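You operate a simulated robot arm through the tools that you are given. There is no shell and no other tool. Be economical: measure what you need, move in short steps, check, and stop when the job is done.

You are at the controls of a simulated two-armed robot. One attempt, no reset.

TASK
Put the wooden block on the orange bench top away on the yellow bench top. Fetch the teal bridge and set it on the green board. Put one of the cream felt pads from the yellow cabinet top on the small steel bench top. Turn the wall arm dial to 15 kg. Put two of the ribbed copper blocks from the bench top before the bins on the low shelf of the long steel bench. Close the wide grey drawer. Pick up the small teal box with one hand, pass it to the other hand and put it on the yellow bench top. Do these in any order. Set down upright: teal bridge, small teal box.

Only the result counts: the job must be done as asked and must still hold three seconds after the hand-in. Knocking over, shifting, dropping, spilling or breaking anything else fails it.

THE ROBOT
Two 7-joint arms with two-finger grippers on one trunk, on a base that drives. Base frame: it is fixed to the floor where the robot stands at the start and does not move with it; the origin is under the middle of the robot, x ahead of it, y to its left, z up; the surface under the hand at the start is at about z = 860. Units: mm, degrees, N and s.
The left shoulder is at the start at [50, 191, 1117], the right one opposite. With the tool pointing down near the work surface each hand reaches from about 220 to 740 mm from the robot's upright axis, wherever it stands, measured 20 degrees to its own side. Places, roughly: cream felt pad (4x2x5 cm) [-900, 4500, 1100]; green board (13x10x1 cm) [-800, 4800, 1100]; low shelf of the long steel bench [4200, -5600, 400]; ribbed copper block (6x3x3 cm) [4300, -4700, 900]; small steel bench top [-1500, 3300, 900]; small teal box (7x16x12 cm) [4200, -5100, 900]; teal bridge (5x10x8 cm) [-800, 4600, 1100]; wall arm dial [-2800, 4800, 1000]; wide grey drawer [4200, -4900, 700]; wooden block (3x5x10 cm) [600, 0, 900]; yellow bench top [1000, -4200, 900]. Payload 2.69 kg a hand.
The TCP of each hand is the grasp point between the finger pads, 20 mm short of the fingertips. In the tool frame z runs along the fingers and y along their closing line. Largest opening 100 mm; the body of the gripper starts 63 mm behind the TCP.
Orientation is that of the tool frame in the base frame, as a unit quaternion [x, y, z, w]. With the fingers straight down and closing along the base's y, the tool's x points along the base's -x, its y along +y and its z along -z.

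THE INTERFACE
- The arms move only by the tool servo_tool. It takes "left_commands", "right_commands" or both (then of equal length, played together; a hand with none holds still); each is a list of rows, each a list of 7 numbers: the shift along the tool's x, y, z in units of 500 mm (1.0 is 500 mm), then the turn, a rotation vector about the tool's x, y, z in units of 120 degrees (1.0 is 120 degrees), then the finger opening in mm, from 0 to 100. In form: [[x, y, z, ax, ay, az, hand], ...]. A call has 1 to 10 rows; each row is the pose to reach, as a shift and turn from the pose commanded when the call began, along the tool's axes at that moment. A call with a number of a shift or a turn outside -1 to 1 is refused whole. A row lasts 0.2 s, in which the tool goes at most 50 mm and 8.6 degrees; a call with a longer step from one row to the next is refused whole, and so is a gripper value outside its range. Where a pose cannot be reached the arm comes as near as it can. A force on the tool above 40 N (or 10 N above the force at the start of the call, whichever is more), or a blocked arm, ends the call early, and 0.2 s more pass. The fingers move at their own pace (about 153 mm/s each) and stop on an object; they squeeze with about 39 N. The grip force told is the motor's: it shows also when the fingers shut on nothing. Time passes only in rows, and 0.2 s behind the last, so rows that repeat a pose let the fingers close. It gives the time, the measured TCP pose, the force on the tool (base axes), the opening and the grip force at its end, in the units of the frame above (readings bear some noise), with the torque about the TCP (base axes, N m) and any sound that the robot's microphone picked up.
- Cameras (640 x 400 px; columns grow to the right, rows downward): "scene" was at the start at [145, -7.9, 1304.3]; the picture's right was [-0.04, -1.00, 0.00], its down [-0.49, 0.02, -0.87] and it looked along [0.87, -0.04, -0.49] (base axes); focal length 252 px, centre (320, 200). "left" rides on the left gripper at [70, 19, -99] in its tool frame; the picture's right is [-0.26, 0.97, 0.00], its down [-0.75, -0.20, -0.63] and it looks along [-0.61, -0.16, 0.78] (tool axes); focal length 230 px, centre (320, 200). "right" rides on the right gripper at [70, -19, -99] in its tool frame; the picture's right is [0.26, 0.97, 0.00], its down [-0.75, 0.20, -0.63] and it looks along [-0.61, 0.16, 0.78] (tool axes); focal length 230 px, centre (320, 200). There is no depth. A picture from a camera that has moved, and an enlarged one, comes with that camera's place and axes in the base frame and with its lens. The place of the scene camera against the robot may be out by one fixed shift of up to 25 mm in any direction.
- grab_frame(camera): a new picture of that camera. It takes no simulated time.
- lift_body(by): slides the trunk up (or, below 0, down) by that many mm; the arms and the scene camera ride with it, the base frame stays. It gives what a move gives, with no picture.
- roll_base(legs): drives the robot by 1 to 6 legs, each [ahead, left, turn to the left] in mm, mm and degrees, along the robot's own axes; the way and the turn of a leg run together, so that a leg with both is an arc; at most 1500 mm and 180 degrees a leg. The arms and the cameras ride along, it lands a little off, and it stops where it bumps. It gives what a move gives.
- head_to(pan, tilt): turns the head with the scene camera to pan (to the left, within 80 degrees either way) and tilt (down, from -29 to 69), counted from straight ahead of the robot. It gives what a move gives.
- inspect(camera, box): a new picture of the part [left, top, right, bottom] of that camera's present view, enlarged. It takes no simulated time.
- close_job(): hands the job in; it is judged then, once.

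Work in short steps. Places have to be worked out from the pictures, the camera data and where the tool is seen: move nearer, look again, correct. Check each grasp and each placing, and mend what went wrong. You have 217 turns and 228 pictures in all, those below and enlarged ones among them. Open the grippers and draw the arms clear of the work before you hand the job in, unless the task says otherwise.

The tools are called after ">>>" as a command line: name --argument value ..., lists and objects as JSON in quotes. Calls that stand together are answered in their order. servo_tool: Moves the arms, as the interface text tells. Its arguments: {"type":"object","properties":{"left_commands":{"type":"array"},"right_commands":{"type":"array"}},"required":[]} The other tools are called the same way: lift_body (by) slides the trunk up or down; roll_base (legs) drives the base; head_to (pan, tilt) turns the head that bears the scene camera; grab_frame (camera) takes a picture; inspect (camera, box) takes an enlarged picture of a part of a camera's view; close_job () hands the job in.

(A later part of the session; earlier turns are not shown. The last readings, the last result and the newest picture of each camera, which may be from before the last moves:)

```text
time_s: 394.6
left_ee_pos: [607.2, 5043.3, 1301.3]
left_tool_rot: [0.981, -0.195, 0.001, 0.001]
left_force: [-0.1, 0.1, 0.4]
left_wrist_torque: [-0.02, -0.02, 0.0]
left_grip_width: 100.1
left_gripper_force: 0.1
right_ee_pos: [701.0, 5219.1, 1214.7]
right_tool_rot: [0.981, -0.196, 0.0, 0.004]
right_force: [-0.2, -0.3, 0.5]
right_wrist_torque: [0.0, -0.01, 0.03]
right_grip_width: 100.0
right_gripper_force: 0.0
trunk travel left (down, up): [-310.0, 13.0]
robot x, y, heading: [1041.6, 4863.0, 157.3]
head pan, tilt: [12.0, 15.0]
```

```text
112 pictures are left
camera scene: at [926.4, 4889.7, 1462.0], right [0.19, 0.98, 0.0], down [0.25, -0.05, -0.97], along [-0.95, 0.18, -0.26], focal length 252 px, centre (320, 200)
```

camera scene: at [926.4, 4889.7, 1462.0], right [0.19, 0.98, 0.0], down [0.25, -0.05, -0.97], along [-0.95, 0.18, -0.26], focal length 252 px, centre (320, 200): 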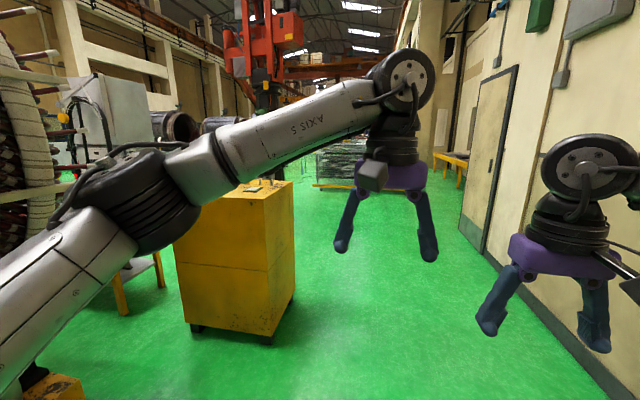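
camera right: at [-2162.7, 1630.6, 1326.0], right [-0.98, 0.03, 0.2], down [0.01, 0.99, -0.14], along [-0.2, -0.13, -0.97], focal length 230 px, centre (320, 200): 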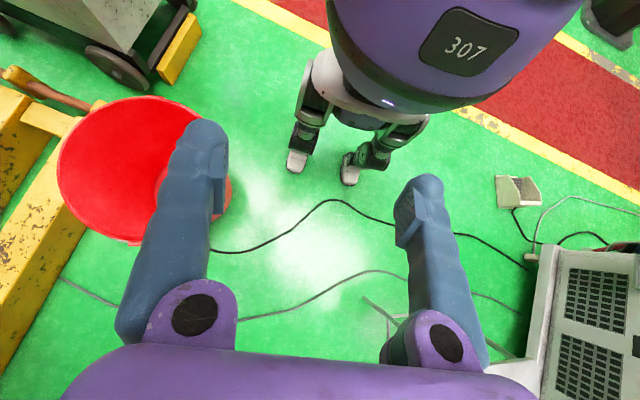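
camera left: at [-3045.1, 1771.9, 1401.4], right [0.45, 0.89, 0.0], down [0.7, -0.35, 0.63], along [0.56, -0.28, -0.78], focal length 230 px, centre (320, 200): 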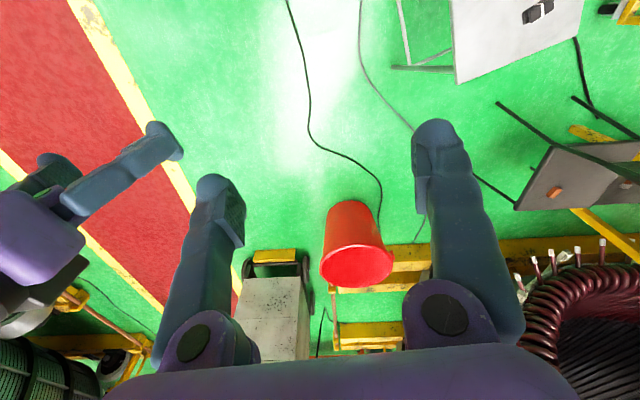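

The yellow cabinet is at about (-920, 4636). I drive ahead 990 and strafe left 936 to stand before its east face.

>>> roll_base --legs '[[990, 0, 0], [0, 936, 0]]'

>>> head_to --pan 0 --tilt 32

>>> grab_frame --camera "scene"

>>> grab_frame --camera "left"

>>> grab_frame --camera "right"

```text
time_s: 408.0
left_ee_pos: [-683.9, 4569.7, 1302.2]
left_tool_rot: [0.98, -0.198, 0.001, 0.002]
left_force: [0.2, 0.1, -0.1]
left_wrist_torque: [0.01, 0.02, 0.0]
left_grip_width: 100.0
left_gripper_force: 0.1
right_ee_pos: [-589.2, 4742.5, 1214.6]
right_tool_rot: [0.98, -0.198, -0.001, 0.003]
right_force: [0.1, 0.1, 0.3]
right_wrist_torque: [-0.01, -0.02, 0.0]
right_grip_width: 99.8
right_gripper_force: 0.1
trunk travel left (down, up): [-310.0, 13.0]
robot x, y, heading: [-250.2, 4381.8, 156.9]
head pan, tilt: [12.0, 15.0]
```

```text
time_s: 408.8
left_ee_pos: [-684.2, 4568.7, 1302.8]
left_tool_rot: [0.98, -0.197, 0.0, 0.001]
left_force: [-0.2, -0.6, -0.1]
left_wrist_torque: [0.0, -0.01, 0.01]
left_grip_width: 99.9
left_gripper_force: 0.1
right_ee_pos: [-589.2, 4743.3, 1215.4]
right_tool_rot: [0.98, -0.199, 0.0, 0.004]
right_force: [-0.2, 0.1, 0.4]
right_wrist_torque: [0.02, 0.01, -0.02]
right_grip_width: 100.2
right_gripper_force: 0.1
trunk travel left (down, up): [-310.0, 13.0]
robot x, y, heading: [-249.9, 4385.0, 156.9]
head pan, tilt: [0.0, 32.0]
```

```text
111 pictures are left
camera scene: at [-355.3, 4430.2, 1434.7], right [0.39, 0.92, 0.0], down [0.49, -0.21, -0.85], along [-0.78, 0.33, -0.53], focal length 252 px, centre (320, 200)
```

scene: 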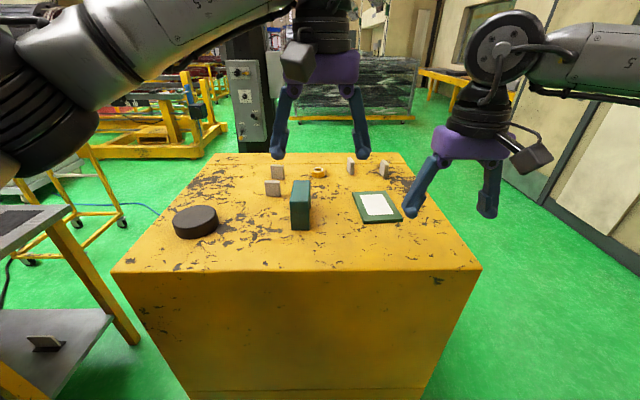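

```text
110 pictures are left
camera left: at [-625.9, 4524.5, 1401.6], right [-0.61, -0.79, 0.0], down [-0.61, 0.48, 0.63], along [-0.5, 0.38, -0.78], focal length 230 px, centre (320, 200)
```

left: 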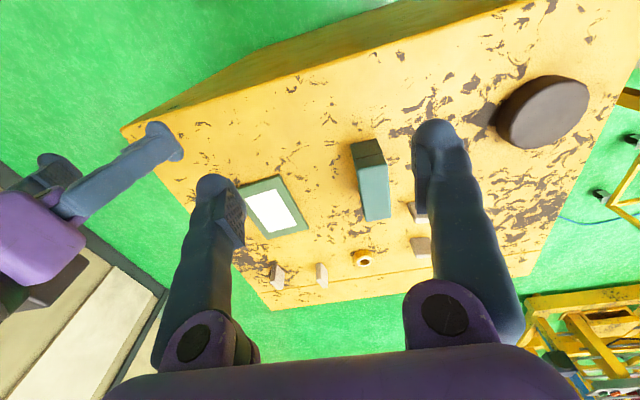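

```text
109 pictures are left
camera right: at [-518.8, 4733.5, 1312.7], right [-0.14, -0.99, 0.01], down [-0.77, 0.11, 0.63], along [-0.62, 0.08, -0.78], focal length 230 px, centre (320, 200)
```

right: 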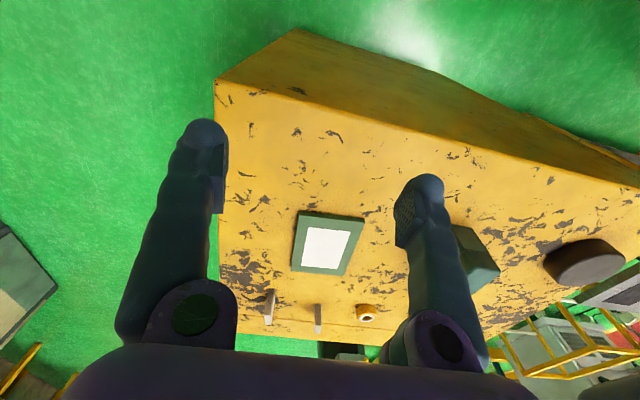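

I see the bridge, green board, and four standing felt pads. I zoom in.

>>> inspect --camera "scene" --box '[250, 140, 420, 240]'

>>> inspect --camera "left" --box '[220, 120, 440, 300]'

>>> inspect --camera "scene" --box '[215, 50, 285, 160]'

```text
3.76 times, centred on (335, 190) of scene
camera zoom: at [-355.3, 4430.2, 1434.7], right [0.39, 0.92, 0.0], down [0.49, -0.21, -0.85], along [-0.78, 0.33, -0.53], focal length 950 px, centre (264, 238)
```

zoom: 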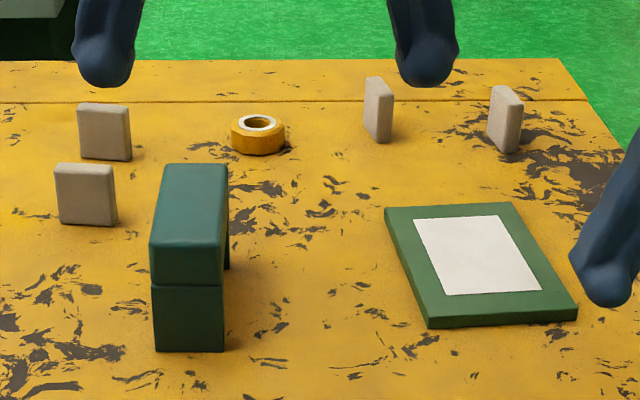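

```text
2.22 times, centred on (330, 210) of left
camera zoom: at [-625.9, 4524.5, 1401.6], right [-0.61, -0.79, 0.0], down [-0.61, 0.48, 0.63], along [-0.5, 0.38, -0.78], focal length 511 px, centre (298, 178)
```

zoom: 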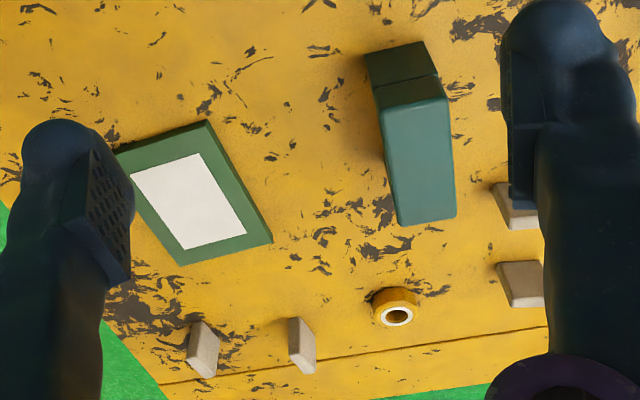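

```text
3.64 times, centred on (250, 105) of scene
camera zoom: at [-355.3, 4430.2, 1434.7], right [0.39, 0.92, 0.0], down [0.49, -0.21, -0.85], along [-0.78, 0.33, -0.53], focal length 917 px, centre (574, 546)
```

zoom: 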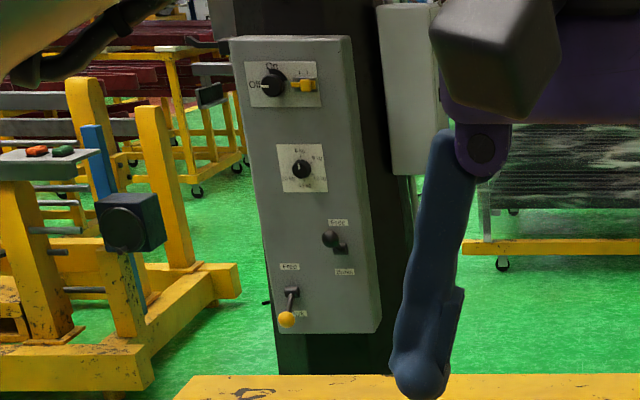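

Cabinet top is z≈1064; bridge centre (-833, 4582), board centre (-799, 4763), both aligned with my heading. I roll 80 ahead and 100 left, and move the left hand aside.

>>> roll_base --legs '[[80, 100, 0]]'

>>> servo_tool --left_commands '[[0.02, 0.09, 0, 0, 0, 0, 100], [0.04, 0.18, 0, 0, 0, 0, 100], [0.06, 0.27, 0, 0, 0, 0, 100], [0.06, 0.34, 0, 0, 0, 0, 100]]'

>>> grab_frame --camera "right"

```text
time_s: 410.4
left_ee_pos: [-793.8, 4509.2, 1301.9]
left_tool_rot: [0.98, -0.2, 0.001, 0.001]
left_force: [0.5, -0.2, 0.2]
left_wrist_torque: [-0.01, -0.04, -0.04]
left_grip_width: 100.1
left_gripper_force: 0.2
right_ee_pos: [-699.8, 4683.8, 1214.0]
right_tool_rot: [0.98, -0.199, 0.001, 0.004]
right_force: [0.4, -0.3, -0.5]
right_wrist_torque: [0.03, -0.01, -0.02]
right_grip_width: 100.0
right_gripper_force: 0.1
trunk travel left (down, up): [-310.0, 13.0]
robot x, y, heading: [-363.7, 4326.8, 156.7]
head pan, tilt: [0.0, 32.0]
```

```text
time_s: 411.4
left_ee_pos: [-832.2, 4340.9, 1302.5]
left_tool_rot: [0.98, -0.198, 0.0, 0.001]
left_force: [-0.3, 0.4, -0.2]
left_wrist_torque: [0.04, 0.01, -0.01]
left_grip_width: 99.9
left_gripper_force: 0.1
right_ee_pos: [-699.7, 4682.6, 1214.6]
right_tool_rot: [0.98, -0.199, 0.0, 0.004]
right_force: [-0.7, 1.0, 0.0]
right_wrist_torque: [0.01, 0.0, 0.01]
right_grip_width: 99.8
right_gripper_force: 0.1
trunk travel left (down, up): [-310.0, 13.0]
robot x, y, heading: [-362.5, 4325.6, 156.9]
head pan, tilt: [0.0, 32.0]
```

```text
105 pictures are left
camera right: at [-629.6, 4673.0, 1312.9], right [-0.14, -0.99, 0.01], down [-0.77, 0.11, 0.63], along [-0.62, 0.08, -0.78], focal length 230 px, centre (320, 200)
```

right: 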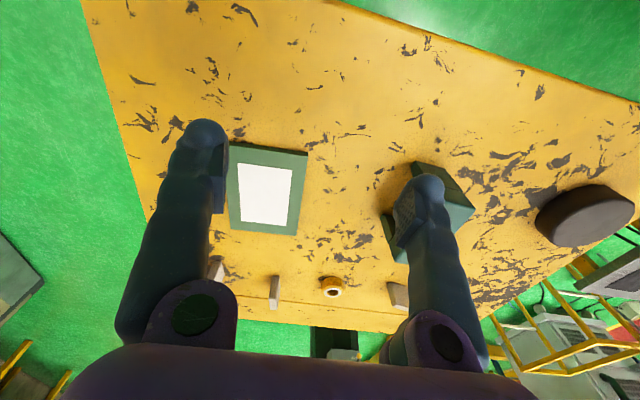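

I bring the right hand over the bridge.

>>> servo_tool --right_commands '[[-0.042, 0.072, 0, 0, 0, 0, 100], [-0.084, 0.144, 0, 0, 0, 0, 100], [-0.126, 0.216, 0, 0, 0, 0, 100], [-0.168, 0.289, 0, 0, 0, 0, 100], [-0.168, 0.289, 0, 0, 0, 0, 100]]'

>>> grab_frame --camera "right"

```text
time_s: 412.6
left_ee_pos: [-833.3, 4343.6, 1303.0]
left_tool_rot: [0.98, -0.2, 0.0, 0.002]
left_force: [0.3, 0.7, 0.0]
left_wrist_torque: [0.0, -0.01, 0.0]
left_grip_width: 99.9
left_gripper_force: 0.1
right_ee_pos: [-832.8, 4583.6, 1216.5]
right_tool_rot: [0.98, -0.201, 0.0, 0.004]
right_force: [0.2, -0.7, -0.2]
right_wrist_torque: [-0.05, 0.05, -0.02]
right_grip_width: 99.9
right_gripper_force: 0.0
trunk travel left (down, up): [-310.0, 13.0]
robot x, y, heading: [-360.4, 4323.6, 156.6]
head pan, tilt: [0.0, 32.0]
```

```text
104 pictures are left
camera right: at [-762.3, 4573.4, 1314.4], right [-0.14, -0.99, 0.01], down [-0.77, 0.12, 0.63], along [-0.62, 0.08, -0.78], focal length 230 px, centre (320, 200)
```

right: 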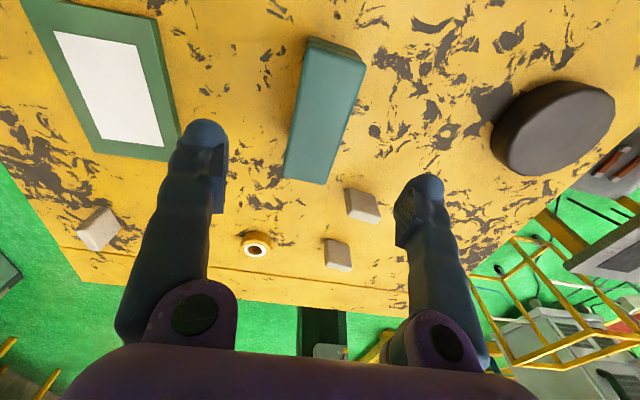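

Centred on the bridge. I descend to z 1124, grip and lift.

>>> servo_tool --right_commands '[[-0.006, 0, 0.08, 0, 0, 0, 84], [-0.006, 0, 0.15, 0, 0, 0, 84], [-0.006, 0, 0.185, 0, 0, 0, 84], [-0.006, 0, 0.185, 0, 0, 0, 0], [-0.006, 0, 0.185, 0, 0, 0, 0], [-0.006, 0, 0.185, 0, 0, 0, 0], [-0.006, 0, 0.1, 0, 0, 0, 0], [-0.006, 0, 0.03, 0, 0, 0, 0]]'

>>> grab_frame --camera "right"

```text
time_s: 414.4
left_ee_pos: [-833.1, 4341.5, 1303.0]
left_tool_rot: [0.98, -0.199, 0.001, 0.001]
left_force: [0.2, -0.6, -0.3]
left_wrist_torque: [0.02, 0.0, -0.03]
left_grip_width: 100.0
left_gripper_force: 0.1
right_ee_pos: [-834.6, 4583.8, 1197.1]
right_tool_rot: [0.98, -0.199, 0.001, 0.004]
right_force: [-0.2, 0.5, -1.6]
right_wrist_torque: [0.0, 0.05, 0.02]
right_grip_width: 32.7
right_gripper_force: 38.8
trunk travel left (down, up): [-310.0, 13.0]
robot x, y, heading: [-361.1, 4326.5, 156.7]
head pan, tilt: [0.0, 32.0]
```

```text
103 pictures are left
camera right: at [-765.0, 4573.4, 1296.7], right [-0.14, -0.99, 0.01], down [-0.77, 0.11, 0.63], along [-0.62, 0.08, -0.78], focal length 230 px, centre (320, 200)
```

right: 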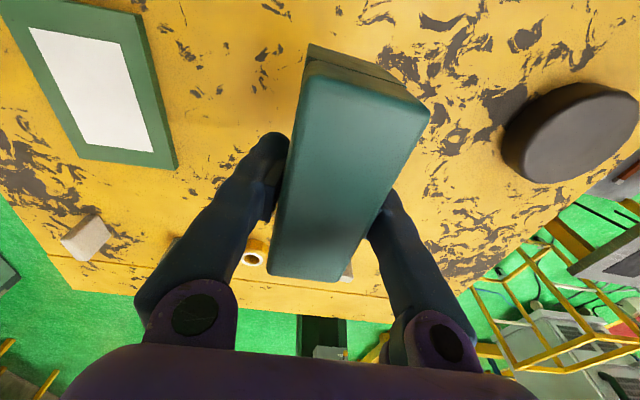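

The bridge is held level. I carry it over the board's centre.

>>> servo_tool --right_commands '[[-0.02, -0.08, 0, 0, 0, 0, 0], [-0.045, -0.16, 0, 0, 0, 0, 0], [-0.07, -0.25, 0, 0, 0, 0, 0], [-0.09, -0.33, 0, 0, 0, 0, 0], [-0.091, -0.356, 0, 0, 0, 0, 0], [-0.091, -0.356, 0, 0, 0, 0, 0]]'

>>> grab_frame --camera "right"

>>> grab_frame --camera "scene"

>>> grab_frame --camera "left"

```text
time_s: 415.8
left_ee_pos: [-832.9, 4342.6, 1302.5]
left_tool_rot: [0.98, -0.2, 0.001, 0.002]
left_force: [0.0, -0.2, -0.2]
left_wrist_torque: [0.06, 0.01, -0.01]
left_grip_width: 100.0
left_gripper_force: 0.0
right_ee_pos: [-808.6, 4765.9, 1200.8]
right_tool_rot: [0.98, -0.2, 0.002, 0.006]
right_force: [-0.5, 0.3, -2.4]
right_wrist_torque: [0.02, 0.03, 0.01]
right_grip_width: 32.7
right_gripper_force: 39.3
trunk travel left (down, up): [-310.0, 13.0]
robot x, y, heading: [-363.8, 4324.7, 156.9]
head pan, tilt: [0.0, 32.0]
```

```text
102 pictures are left
camera right: at [-737.7, 4756.8, 1298.3], right [-0.14, -0.99, 0.01], down [-0.77, 0.11, 0.63], along [-0.62, 0.08, -0.78], focal length 230 px, centre (320, 200)
```

right: 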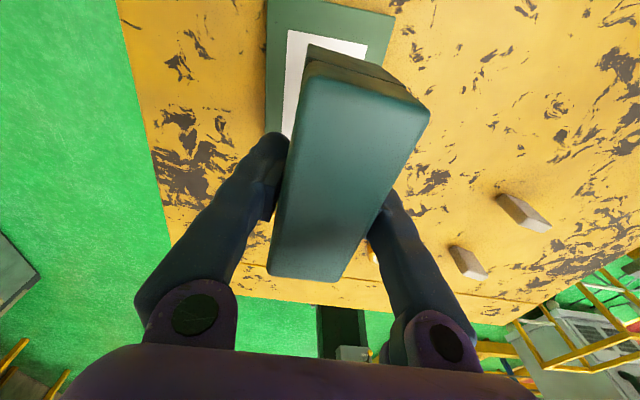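

```text
101 pictures are left
camera scene: at [-466.7, 4370.6, 1434.6], right [0.39, 0.92, 0.0], down [0.49, -0.21, -0.85], along [-0.78, 0.33, -0.53], focal length 252 px, centre (320, 200)
```

scene: 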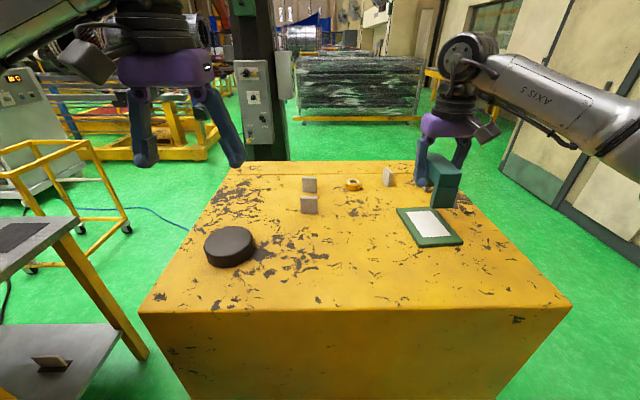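

```text
100 pictures are left
camera left: at [-776.1, 4298.2, 1402.5], right [-0.61, -0.79, 0.0], down [-0.61, 0.48, 0.63], along [-0.5, 0.38, -0.78], focal length 230 px, centre (320, 200)
```

left: 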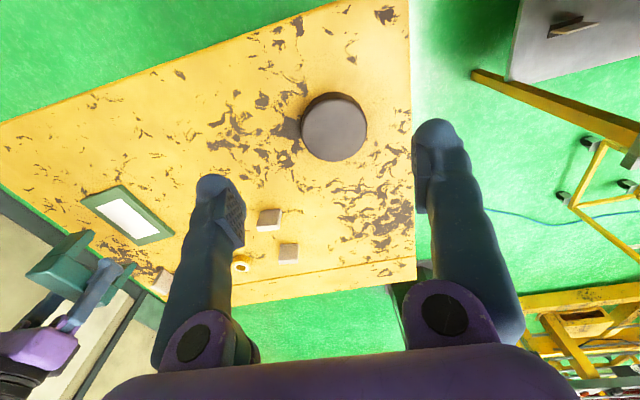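

Over the board by calculation. I lower with a creep to contact (expected TCP z about 1134).

>>> servo_tool --right_commands '[[0, 0, 0.06, 0, 0, 0, 0], [0, 0, 0.1, 0, 0, 0, 0], [0, 0, 0.116, 0, 0, 0, 0], [0, 0, 0.126, 0, 0, 0, 0], [0, 0, 0.134, 0, 0, 0, 0], [0, 0, 0.14, 0, 0, 0, 0]]'

>>> grab_frame --camera "right"

>>> grab_frame --camera "scene"

```text
time_s: 417.2
left_ee_pos: [-833.1, 4342.7, 1303.4]
left_tool_rot: [0.98, -0.199, -0.001, 0.001]
left_force: [-0.4, 0.6, -0.3]
left_wrist_torque: [-0.01, 0.02, 0.0]
left_grip_width: 100.4
left_gripper_force: 0.0
right_ee_pos: [-808.4, 4766.6, 1132.4]
right_tool_rot: [0.98, -0.201, -0.003, 0.004]
right_force: [-3.2, 4.2, 18.5]
right_wrist_torque: [-0.56, -0.7, 0.15]
right_grip_width: 32.8
right_gripper_force: 38.9
trunk travel left (down, up): [-310.0, 13.0]
robot x, y, heading: [-359.4, 4324.0, 156.8]
head pan, tilt: [0.0, 32.0]
```

```text
99 pictures are left
camera right: at [-737.6, 4756.2, 1230.1], right [-0.14, -0.99, 0.01], down [-0.76, 0.11, 0.63], along [-0.63, 0.08, -0.77], focal length 230 px, centre (320, 200)
```

right: 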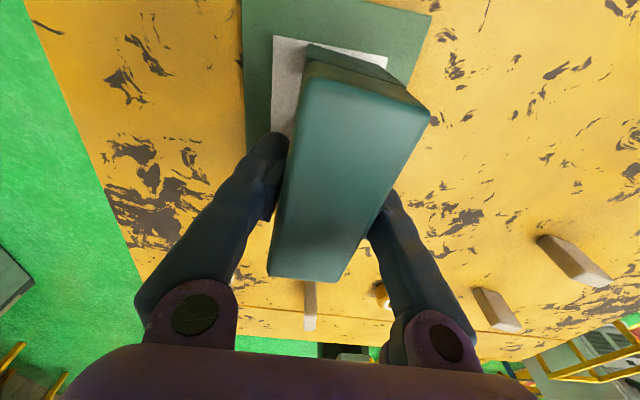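

```text
98 pictures are left
camera scene: at [-465.6, 4369.5, 1435.2], right [0.39, 0.92, 0.0], down [0.49, -0.21, -0.85], along [-0.78, 0.34, -0.53], focal length 252 px, centre (320, 200)
```

scene: 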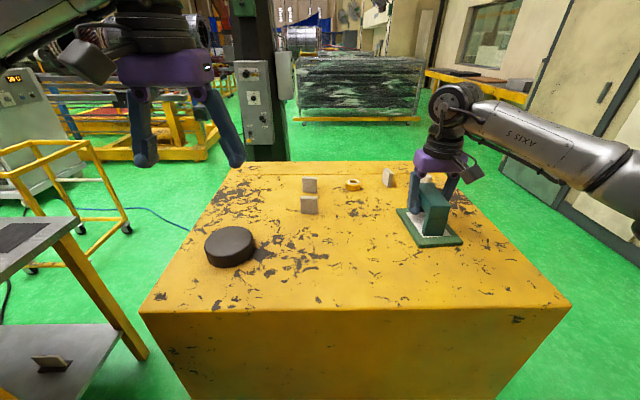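

Contact with 18 N on the board. I open to 75 and rise.

>>> servo_tool --right_commands '[[0, 0, -0.006, 0, 0, 0, 50], [0, 0, -0.006, 0, 0, 0, 75], [0, 0, -0.006, 0, 0, 0, 75], [0, 0, -0.07, 0, 0, 0, 75], [0, 0, -0.16, 0, 0, 0, 75], [0, 0, -0.2, 0, 0, 0, 75]]'

>>> inspect --camera "scene" --box '[280, 150, 480, 260]'

>>> grab_frame --camera "right"

```text
time_s: 418.6
left_ee_pos: [-832.9, 4342.7, 1303.2]
left_tool_rot: [0.98, -0.199, 0.002, 0.001]
left_force: [-0.2, 0.4, -0.3]
left_wrist_torque: [0.02, 0.0, 0.02]
left_grip_width: 100.0
left_gripper_force: 0.1
right_ee_pos: [-809.6, 4766.8, 1228.3]
right_tool_rot: [0.98, -0.199, 0.001, 0.004]
right_force: [0.8, 0.1, 0.1]
right_wrist_torque: [-0.02, 0.01, -0.03]
right_grip_width: 74.8
right_gripper_force: 0.1
trunk travel left (down, up): [-310.0, 13.0]
robot x, y, heading: [-357.5, 4324.1, 156.8]
head pan, tilt: [0.0, 32.0]
```

```text
3.20 times, centred on (380, 205) of scene
camera zoom: at [-466.4, 4370.2, 1434.6], right [0.39, 0.92, 0.0], down [0.49, -0.21, -0.85], along [-0.78, 0.33, -0.53], focal length 807 px, centre (128, 184)
```

zoom: 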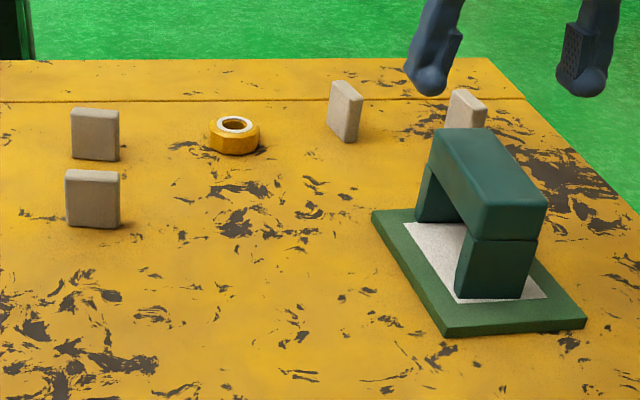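

```text
96 pictures are left
camera right: at [-738.6, 4756.6, 1327.7], right [-0.14, -0.99, 0.01], down [-0.77, 0.11, 0.63], along [-0.62, 0.08, -0.78], focal length 230 px, centre (320, 200)
```

right: 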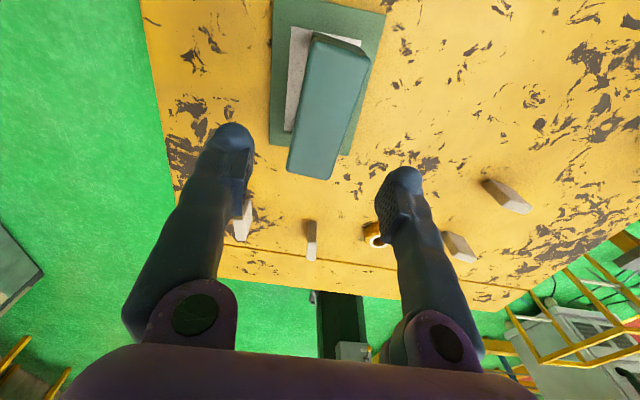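

The bridge stands on the board. Next a felt pad: the second from the right is turned edge-on to me, good for a lateral grip. I zoom on it.

>>> inspect --camera "right" --box '[270, 190, 360, 280]'

```text
4.44 times, centred on (315, 235) of right
camera zoom: at [-738.6, 4756.6, 1327.7], right [-0.14, -0.99, 0.01], down [-0.77, 0.11, 0.63], along [-0.62, 0.08, -0.78], focal length 1022 px, centre (342, 44)
```

zoom: 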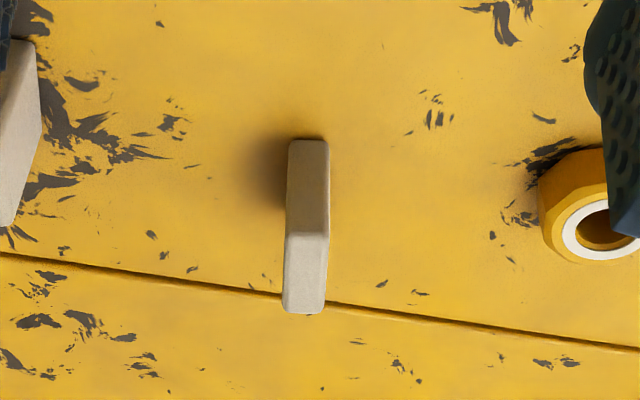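

That one is beyond comfortable reach. The near-left pad can be gripped across its 4 cm width with the left hand; I zoom on it in the left view.

>>> inspect --camera "left" --box '[230, 190, 320, 280]'

>>> inspect --camera "right" --box '[430, 160, 560, 280]'

```text
4.44 times, centred on (275, 235) of left
camera zoom: at [-775.9, 4297.8, 1402.5], right [-0.61, -0.79, 0.0], down [-0.61, 0.48, 0.63], along [-0.5, 0.39, -0.78], focal length 1022 px, centre (520, 44)
```

zoom: 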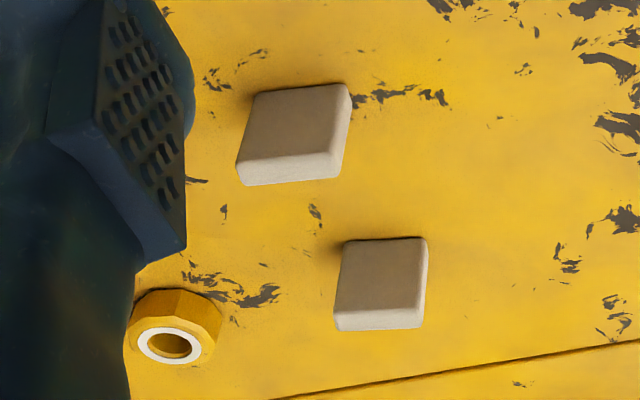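

```text
3.33 times, centred on (495, 220) of right
camera zoom: at [-738.6, 4756.6, 1327.7], right [-0.14, -0.99, 0.01], down [-0.77, 0.11, 0.63], along [-0.62, 0.08, -0.78], focal length 767 px, centre (-263, 133)
```

zoom: 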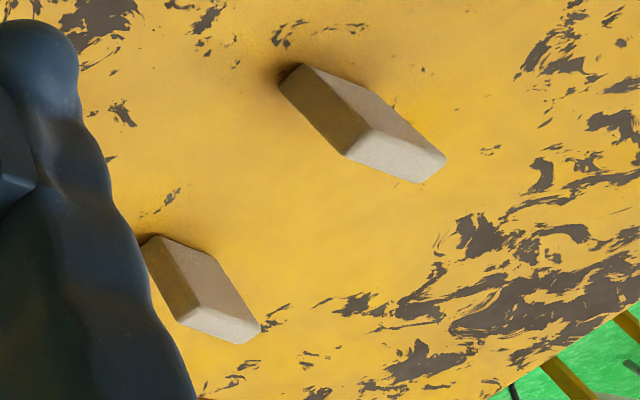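

Pad at about (-952, 4547), top z about 1117. I bring the left hand above it with 4° yaw correction.

>>> servo_tool --left_commands '[[-0.063, -0.047, 0.041, 0, 0, 0.006, 80], [-0.126, -0.094, 0.082, 0, 0, 0.012, 80], [-0.189, -0.141, 0.123, 0, 0, 0.018, 80], [-0.252, -0.188, 0.164, 0, 0, 0.024, 80], [-0.315, -0.236, 0.205, 0, 0, 0.03, 80], [-0.378, -0.283, 0.246, 0, 0, 0.035, 80], [-0.378, -0.283, 0.246, 0, 0, 0.035, 80]]'

>>> grab_frame --camera "left"

```text
time_s: 420.2
left_ee_pos: [-949.2, 4543.1, 1180.6]
left_tool_rot: [0.972, -0.235, -0.001, 0.001]
left_force: [-0.7, 0.0, 0.4]
left_wrist_torque: [-0.02, 0.02, 0.0]
left_grip_width: 80.0
left_gripper_force: 0.1
right_ee_pos: [-809.8, 4765.8, 1229.7]
right_tool_rot: [0.98, -0.2, 0.0, 0.004]
right_force: [0.4, -0.6, -0.6]
right_wrist_torque: [0.01, 0.0, 0.0]
right_grip_width: 75.1
right_gripper_force: 0.1
trunk travel left (down, up): [-310.0, 13.0]
robot x, y, heading: [-364.7, 4321.2, 157.0]
head pan, tilt: [0.0, 32.0]
```

```text
92 pictures are left
camera left: at [-895.4, 4494.9, 1279.6], right [-0.67, -0.74, 0.0], down [-0.58, 0.52, 0.63], along [-0.47, 0.42, -0.78], focal length 230 px, centre (320, 200)
```

left: 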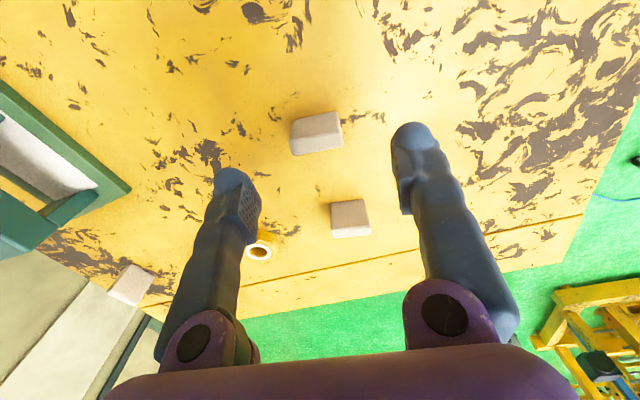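

Zoom for a final correction.

>>> inspect --camera "left" --box '[275, 95, 365, 170]'

```text
5.33 times, centred on (320, 132) of left
camera zoom: at [-895.4, 4494.9, 1279.6], right [-0.67, -0.74, 0.0], down [-0.58, 0.52, 0.63], along [-0.47, 0.42, -0.78], focal length 1227 px, centre (320, 560)
```

zoom: 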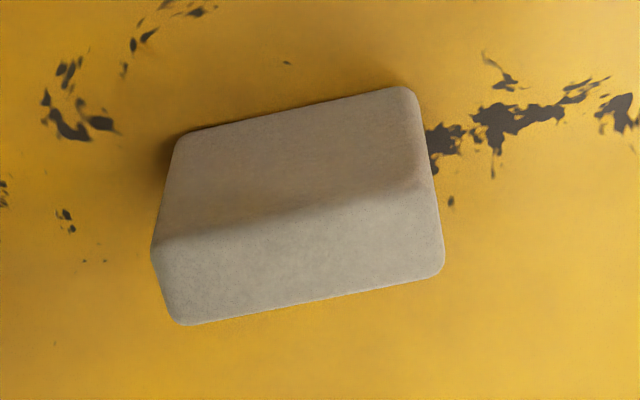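

Small correction, then down to z 1095, grip and lift.

>>> servo_tool --left_commands '[[-0.007, -0.008, 0.08, 0, 0, 0.016, 80], [-0.007, -0.008, 0.15, 0, 0, 0.016, 80], [-0.007, -0.008, 0.171, 0, 0, 0.016, 80], [-0.007, -0.008, 0.171, 0, 0, 0.016, 0], [-0.007, -0.008, 0.171, 0, 0, 0.016, 0], [-0.007, -0.008, 0.171, 0, 0, 0.016, 0], [-0.007, -0.008, 0.1, 0, 0, 0.016, 0], [-0.007, -0.008, 0.02, 0, 0, 0.016, 0], [-0.007, -0.008, -0.06, 0, 0, 0.016, 0]]'

>>> grab_frame --camera "left"

>>> grab_frame --camera "scene"

```text
time_s: 422.2
left_ee_pos: [-951.9, 4550.8, 1210.4]
left_tool_rot: [0.968, -0.252, 0.0, 0.001]
left_force: [0.1, 0.3, -0.2]
left_wrist_torque: [0.02, 0.02, 0.0]
left_grip_width: 36.1
left_gripper_force: 39.1
right_ee_pos: [-808.4, 4767.3, 1229.1]
right_tool_rot: [0.98, -0.2, 0.001, 0.004]
right_force: [0.1, 0.9, 0.2]
right_wrist_torque: [-0.05, 0.05, 0.0]
right_grip_width: 75.0
right_gripper_force: 0.2
trunk travel left (down, up): [-310.0, 13.0]
robot x, y, heading: [-365.1, 4322.6, 156.8]
head pan, tilt: [0.0, 32.0]
```

```text
90 pictures are left
camera left: at [-899.3, 4500.7, 1309.7], right [-0.7, -0.72, 0.0], down [-0.56, 0.54, 0.63], along [-0.45, 0.44, -0.78], focal length 230 px, centre (320, 200)
```

left: 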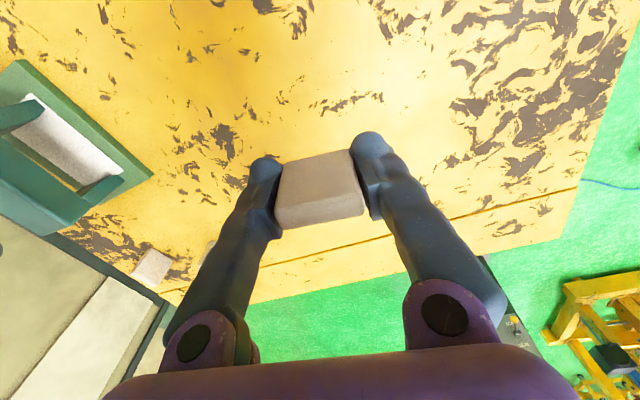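

```text
89 pictures are left
camera scene: at [-465.5, 4371.3, 1434.6], right [0.39, 0.92, 0.0], down [0.49, -0.21, -0.85], along [-0.78, 0.33, -0.53], focal length 252 px, centre (320, 200)
```

scene: 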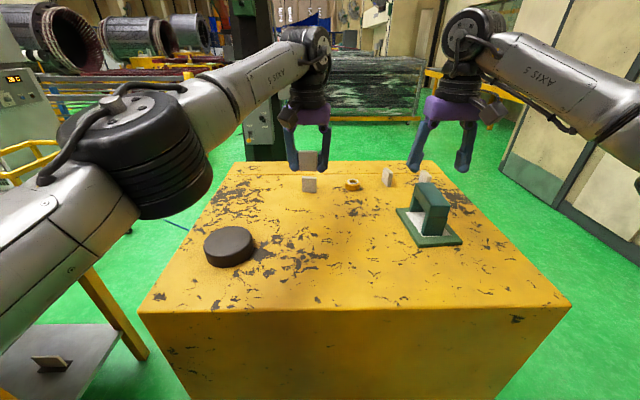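

The pad is held. I look left to see the small steel bench and the room to approach its north end.

>>> head_to --pan 62 --tilt 25

>>> grab_frame --camera "scene"

```text
time_s: 423.5
left_ee_pos: [-951.9, 4551.0, 1208.8]
left_tool_rot: [0.968, -0.251, 0.001, 0.001]
left_force: [0.0, 0.6, 0.3]
left_wrist_torque: [-0.02, 0.02, 0.04]
left_grip_width: 36.2
left_gripper_force: 39.0
right_ee_pos: [-810.3, 4766.0, 1228.9]
right_tool_rot: [0.98, -0.2, 0.0, 0.004]
right_force: [-0.1, 0.3, -0.3]
right_wrist_torque: [0.02, -0.01, -0.01]
right_grip_width: 74.8
right_gripper_force: 0.0
trunk travel left (down, up): [-310.0, 13.0]
robot x, y, heading: [-357.7, 4324.5, 156.8]
head pan, tilt: [62.0, 25.0]
```

```text
88 pictures are left
camera scene: at [-456.1, 4277.4, 1445.8], right [-0.63, 0.78, 0.0], down [0.33, 0.26, -0.91], along [-0.71, -0.57, -0.42], focal length 252 px, centre (320, 200)
```

scene: 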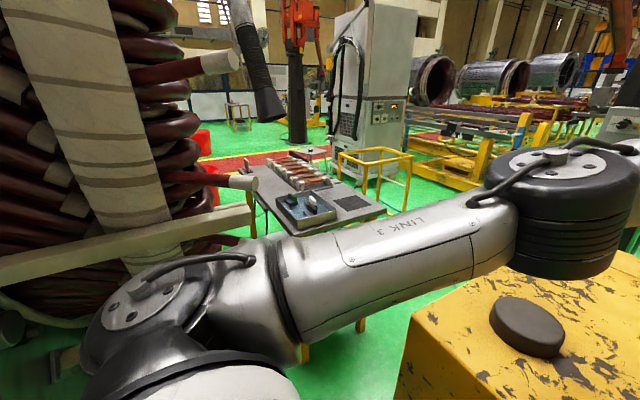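

I zoom on the bench top.

>>> inspect --camera "scene" --box '[230, 130, 410, 245]'

```text
3.48 times, centred on (320, 188) of scene
camera zoom: at [-456.1, 4277.4, 1445.8], right [-0.63, 0.78, 0.0], down [0.33, 0.26, -0.91], along [-0.71, -0.57, -0.42], focal length 877 px, centre (320, 244)
```

zoom: 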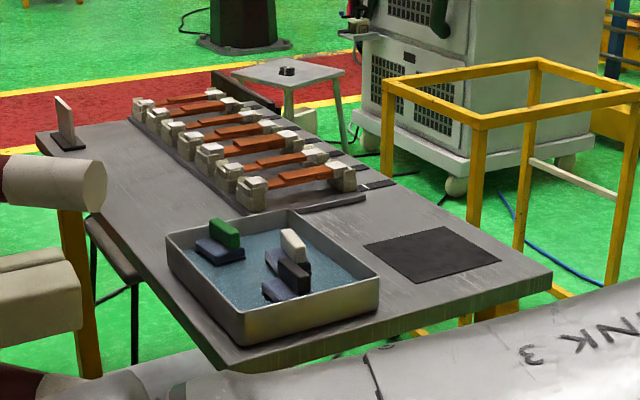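

Free spots exist on the bench near its corners. I go around the cabinet's north side to its west: back 250, strafe right 1050, ahead 1500, then look.

>>> roll_base --legs '[[-250, 0, 0], [0, -1050, 0], [1500, 0, 0], [0, 0, 90]]'

>>> head_to --pan 0 --tilt 22

>>> grab_frame --camera "scene"

```text
time_s: 425.3
left_ee_pos: [-743.1, 4459.9, 1210.0]
left_tool_rot: [0.968, -0.252, 0.0, 0.001]
left_force: [-1.5, -0.2, 0.1]
left_wrist_torque: [0.01, -0.04, -0.01]
left_grip_width: 36.0
left_gripper_force: 38.6
right_ee_pos: [-599.9, 4676.3, 1230.0]
right_tool_rot: [0.98, -0.199, -0.001, 0.004]
right_force: [0.3, 0.2, -0.3]
right_wrist_torque: [-0.01, 0.0, 0.04]
right_grip_width: 75.4
right_gripper_force: 0.0
trunk travel left (down, up): [-310.0, 13.0]
robot x, y, heading: [-152.3, 4231.9, 156.9]
head pan, tilt: [62.0, 25.0]
stopped in leg 1: the robot was blocked; the commanded pose is now the measured one
```

```text
time_s: 426.6
left_ee_pos: [-743.6, 4461.2, 1211.4]
left_tool_rot: [0.968, -0.251, 0.0, 0.0]
left_force: [-0.1, -0.4, -0.4]
left_wrist_torque: [-0.01, 0.01, 0.03]
left_grip_width: 36.2
left_gripper_force: 39.0
right_ee_pos: [-598.6, 4676.7, 1230.0]
right_tool_rot: [0.98, -0.199, 0.0, 0.004]
right_force: [-1.3, 0.1, 0.3]
right_wrist_torque: [-0.01, 0.01, 0.01]
right_grip_width: 75.1
right_gripper_force: 0.0
trunk travel left (down, up): [-310.0, 13.0]
robot x, y, heading: [-155.2, 4232.3, 156.8]
head pan, tilt: [0.0, 22.0]
```

```text
86 pictures are left
camera scene: at [-260.4, 4281.6, 1450.6], right [0.39, 0.92, 0.0], down [0.34, -0.15, -0.93], along [-0.85, 0.37, -0.37], focal length 252 px, centre (320, 200)
```

scene: 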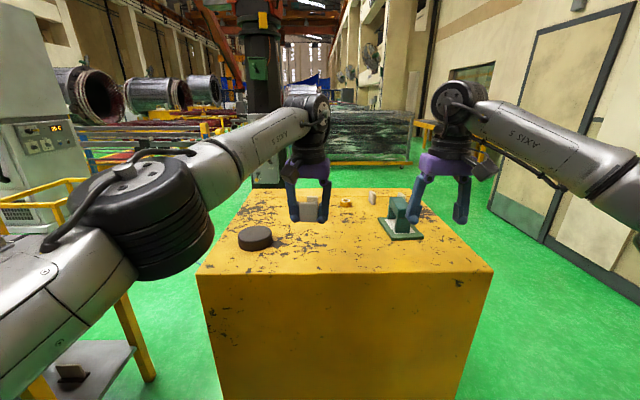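

I was stopped behind me (the steps or stator, about 225 mm back). I go ahead 50 to free myself, then strafe right past the cabinet and on west.

>>> roll_base --legs '[[50, 0, 0], [0, -1060, 0], [1450, 0, 0], [0, 0, 90]]'

>>> grab_frame --camera "scene"

```text
time_s: 447.5
left_ee_pos: [-1352.1, 5243.1, 1210.7]
left_tool_rot: [0.868, 0.497, 0.0, 0.001]
left_force: [-0.2, -0.6, 0.0]
left_wrist_torque: [0.01, 0.0, 0.01]
left_grip_width: 36.0
left_gripper_force: 39.3
right_ee_pos: [-1564.5, 5391.7, 1230.3]
right_tool_rot: [0.84, 0.543, 0.002, 0.004]
right_force: [-0.3, -0.3, -0.3]
right_wrist_torque: [0.0, -0.01, -0.02]
right_grip_width: 75.2
right_gripper_force: 0.1
trunk travel left (down, up): [-310.0, 13.0]
robot x, y, heading: [-1111.5, 5832.4, -114.5]
head pan, tilt: [0.0, 22.0]
```

```text
85 pictures are left
camera scene: at [-1153.0, 5704.4, 1450.6], right [-0.91, 0.41, 0.0], down [0.15, 0.34, -0.93], along [-0.38, -0.84, -0.37], focal length 252 px, centre (320, 200)
```

scene: 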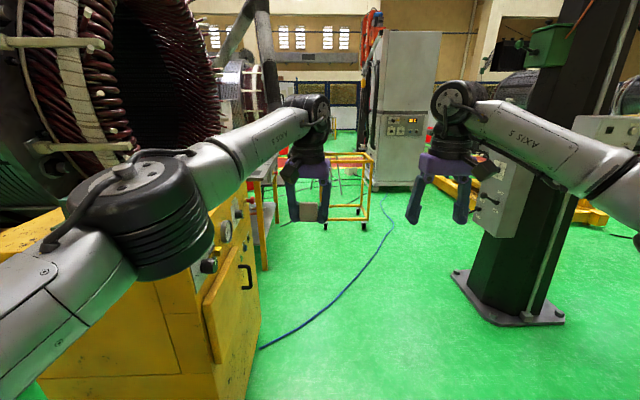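

Clear floor between cabinet and column. I drive ahead 1600 and turn left 50 to face the bench's north-west corner.

>>> roll_base --legs '[[1600, 0, 0], [0, 0, 50]]'

>>> head_to --pan 0 --tilt 35

>>> grab_frame --camera "scene"

>>> grab_frame --camera "left"

```text
refused: 1600 is not a number from -1500 to 1500
```

```text
time_s: 448.3
left_ee_pos: [-1352.4, 5244.1, 1210.5]
left_tool_rot: [0.867, 0.498, 0.0, 0.001]
left_force: [-0.9, -0.4, 0.6]
left_wrist_torque: [-0.01, -0.01, -0.01]
left_grip_width: 36.2
left_gripper_force: 39.3
right_ee_pos: [-1564.4, 5391.9, 1230.5]
right_tool_rot: [0.84, 0.542, 0.003, 0.003]
right_force: [0.0, 0.3, 0.3]
right_wrist_torque: [0.01, 0.02, -0.02]
right_grip_width: 75.2
right_gripper_force: 0.1
trunk travel left (down, up): [-310.0, 13.0]
robot x, y, heading: [-1112.7, 5827.6, -114.3]
head pan, tilt: [0.0, 35.0]
```

```text
84 pictures are left
camera scene: at [-1151.1, 5708.9, 1430.1], right [-0.91, 0.41, 0.0], down [0.24, 0.52, -0.82], along [-0.34, -0.75, -0.57], focal length 252 px, centre (320, 200)
```

scene: 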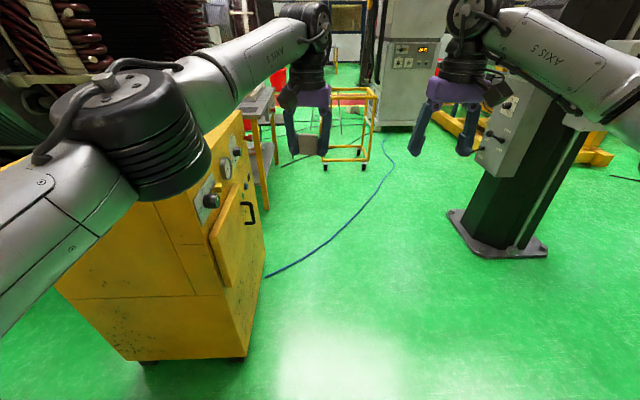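

```text
83 pictures are left
camera left: at [-1300.2, 5294.1, 1310.4], right [0.7, -0.71, 0.0], down [-0.55, -0.55, 0.63], along [-0.45, -0.44, -0.78], focal length 230 px, centre (320, 200)
```

left: 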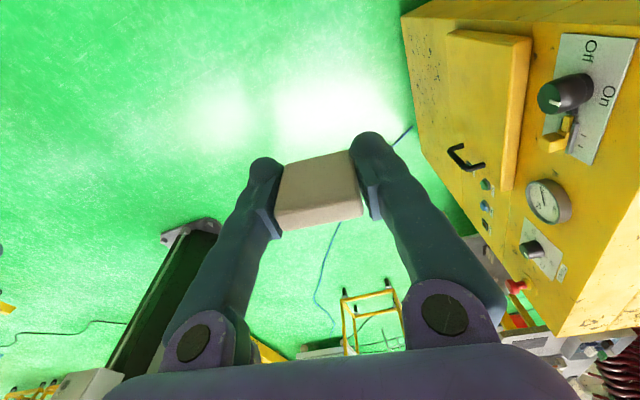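

The leg length limit is 1500. I shift right 120 for clearance from the cabinet's knobs, drive ahead in two legs, and turn.

>>> roll_base --legs '[[0, -120, 0], [800, 0, 0], [800, 0, 0], [0, 0, 50]]'

>>> grab_frame --camera "scene"

```text
time_s: 460.0
left_ee_pos: [-1614.1, 3866.5, 1211.6]
left_tool_rot: [0.583, 0.813, 0.001, 0.0]
left_force: [0.1, -0.5, 0.3]
left_wrist_torque: [-0.01, 0.01, -0.02]
left_grip_width: 36.4
left_gripper_force: 39.2
right_ee_pos: [-1865.2, 3802.3, 1230.6]
right_tool_rot: [0.538, 0.843, 0.004, 0.0]
right_force: [0.9, 0.8, 0.0]
right_wrist_torque: [0.03, 0.0, -0.01]
right_grip_width: 75.1
right_gripper_force: 0.0
trunk travel left (down, up): [-310.0, 13.0]
robot x, y, heading: [-1899.8, 4434.0, -65.5]
head pan, tilt: [0.0, 35.0]
```

```text
82 pictures are left
camera scene: at [-1831.3, 4310.8, 1430.0], right [-0.91, -0.42, 0.0], down [-0.24, 0.52, -0.82], along [0.34, -0.74, -0.57], focal length 252 px, centre (320, 200)
```

scene: 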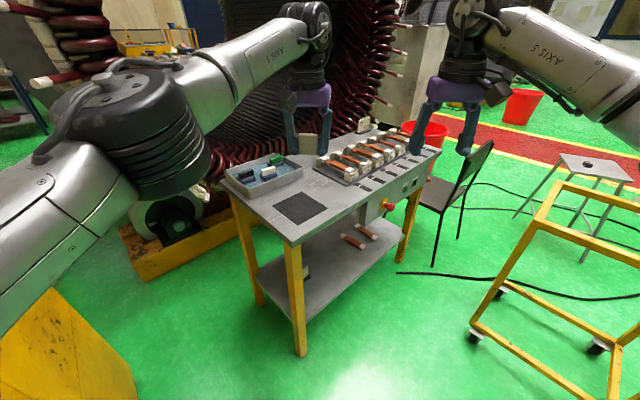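

Good view of the bench. I zoom to pick a free spot.

>>> inspect --camera "scene" --box '[215, 130, 375, 250]'

```text
3.33 times, centred on (295, 190) of scene
camera zoom: at [-1831.3, 4310.8, 1430.0], right [-0.91, -0.42, 0.0], down [-0.24, 0.52, -0.82], along [0.34, -0.74, -0.57], focal length 841 px, centre (403, 233)
```

zoom: 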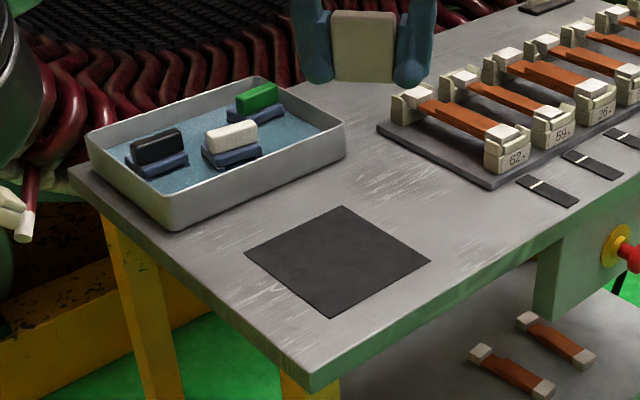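

A free patch lies between tray, mat and fixture, near (-1500, 3545). I roll ahead 300 and lower the trunk 200.

>>> roll_base --legs '[[300, 0, 0]]'

>>> lift_body --by -200

>>> grab_frame --camera "left"

>>> grab_frame --camera "scene"

```text
time_s: 462.1
left_ee_pos: [-1487.2, 3590.0, 1210.5]
left_tool_rot: [0.583, 0.812, 0.001, 0.001]
left_force: [0.4, -0.9, -0.2]
left_wrist_torque: [0.0, -0.01, 0.0]
left_grip_width: 36.2
left_gripper_force: 39.2
right_ee_pos: [-1740.3, 3525.7, 1230.7]
right_tool_rot: [0.539, 0.843, 0.004, 0.003]
right_force: [0.0, 0.4, 0.1]
right_wrist_torque: [0.02, 0.0, -0.06]
right_grip_width: 75.0
right_gripper_force: 0.1
trunk travel left (down, up): [-310.0, 13.0]
robot x, y, heading: [-1777.1, 4151.4, -65.2]
head pan, tilt: [0.0, 35.0]
```

```text
time_s: 464.2
left_ee_pos: [-1488.6, 3589.5, 1011.7]
left_tool_rot: [0.584, 0.812, 0.0, 0.001]
left_force: [-0.1, -0.7, -0.1]
left_wrist_torque: [-0.03, 0.01, 0.0]
left_grip_width: 35.9
left_gripper_force: 38.9
right_ee_pos: [-1740.2, 3527.2, 1031.5]
right_tool_rot: [0.539, 0.843, 0.004, 0.002]
right_force: [0.2, -0.8, 0.0]
right_wrist_torque: [0.03, 0.02, 0.01]
right_grip_width: 75.0
right_gripper_force: 0.1
trunk travel left (down, up): [-110.0, 213.0]
robot x, y, heading: [-1773.4, 4157.4, -65.7]
head pan, tilt: [0.0, 35.0]
```

```text
80 pictures are left
camera left: at [-1492.4, 3661.5, 1110.7], right [1.0, 0.06, 0.0], down [0.05, -0.78, 0.63], along [0.04, -0.63, -0.78], focal length 230 px, centre (320, 200)
```

left: 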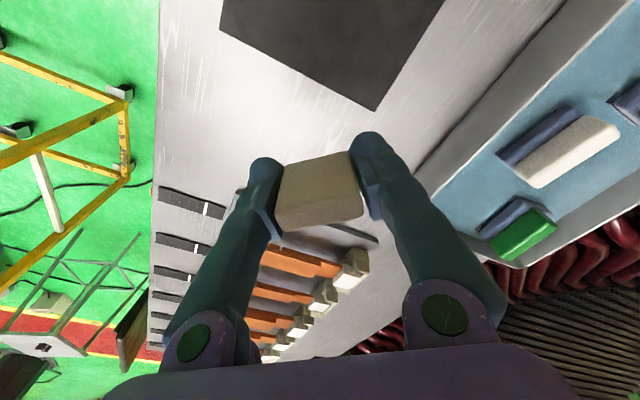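

```text
79 pictures are left
camera scene: at [-1705.4, 4034.7, 1230.1], right [-0.91, -0.42, 0.0], down [-0.24, 0.52, -0.82], along [0.34, -0.75, -0.57], focal length 252 px, centre (320, 200)
```

scene: 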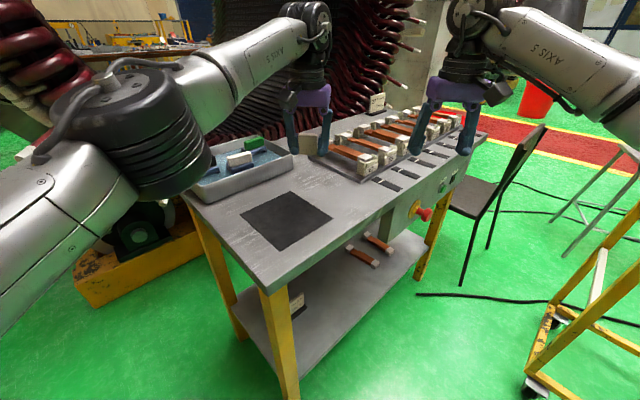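

The drop point is clear of the mat; I shift 35 mm forward and creep down to contact.

>>> servo_tool --left_commands '[[-0.04, 0, 0.07, 0, 0, 0, 0], [-0.07, 0, 0.13, 0, 0, 0, 0], [-0.07, 0, 0.155, 0, 0, 0, 0], [-0.07, 0, 0.171, 0, 0, 0, 0], [-0.07, 0, 0.187, 0, 0, 0, 0], [-0.07, 0, 0.203, 0, 0, 0, 0], [-0.07, 0, 0.219, 0, 0, 0, 0], [-0.07, 0, 0.233, 0, 0, 0, 0], [-0.07, 0, 0.245, 0, 0, 0, 0]]'

>>> grab_frame --camera "left"

```text
time_s: 466.3
left_ee_pos: [-1475.5, 3569.4, 900.1]
left_tool_rot: [0.583, 0.812, -0.003, 0.006]
left_force: [-4.6, 10.3, 20.3]
left_wrist_torque: [0.34, 0.2, -0.23]
left_grip_width: 35.8
left_gripper_force: 39.3
left hand out of reach, approached as far as the arm can: row 1, 2, 3, 4, 5, 6, 7, 8, 9
right_ee_pos: [-1740.4, 3527.7, 1031.9]
right_tool_rot: [0.538, 0.843, 0.003, 0.003]
right_force: [0.9, 0.4, 0.7]
right_wrist_torque: [-0.01, 0.0, 0.01]
right_grip_width: 74.7
right_gripper_force: 0.1
trunk travel left (down, up): [-110.0, 213.0]
robot x, y, heading: [-1772.2, 4155.0, -65.4]
head pan, tilt: [0.0, 35.0]
stopped in row 9 (left hand): the force on the tool passed its limit at 45 N (the readings are from after the stop); the commanded pose is now the measured one
```

```text
78 pictures are left
camera left: at [-1480.8, 3642.1, 998.3], right [1.0, 0.06, 0.0], down [0.05, -0.77, 0.64], along [0.04, -0.64, -0.77], focal length 230 px, centre (320, 200)
```

left: 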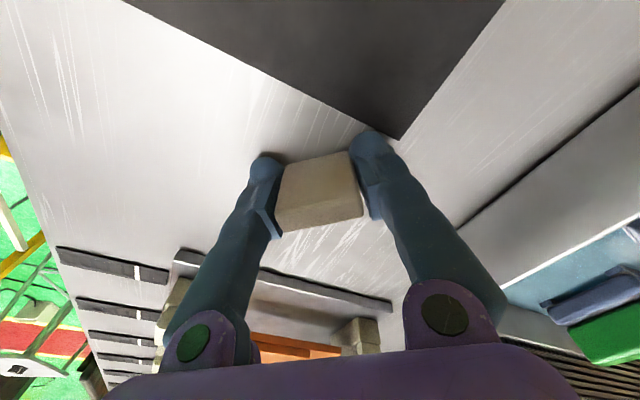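

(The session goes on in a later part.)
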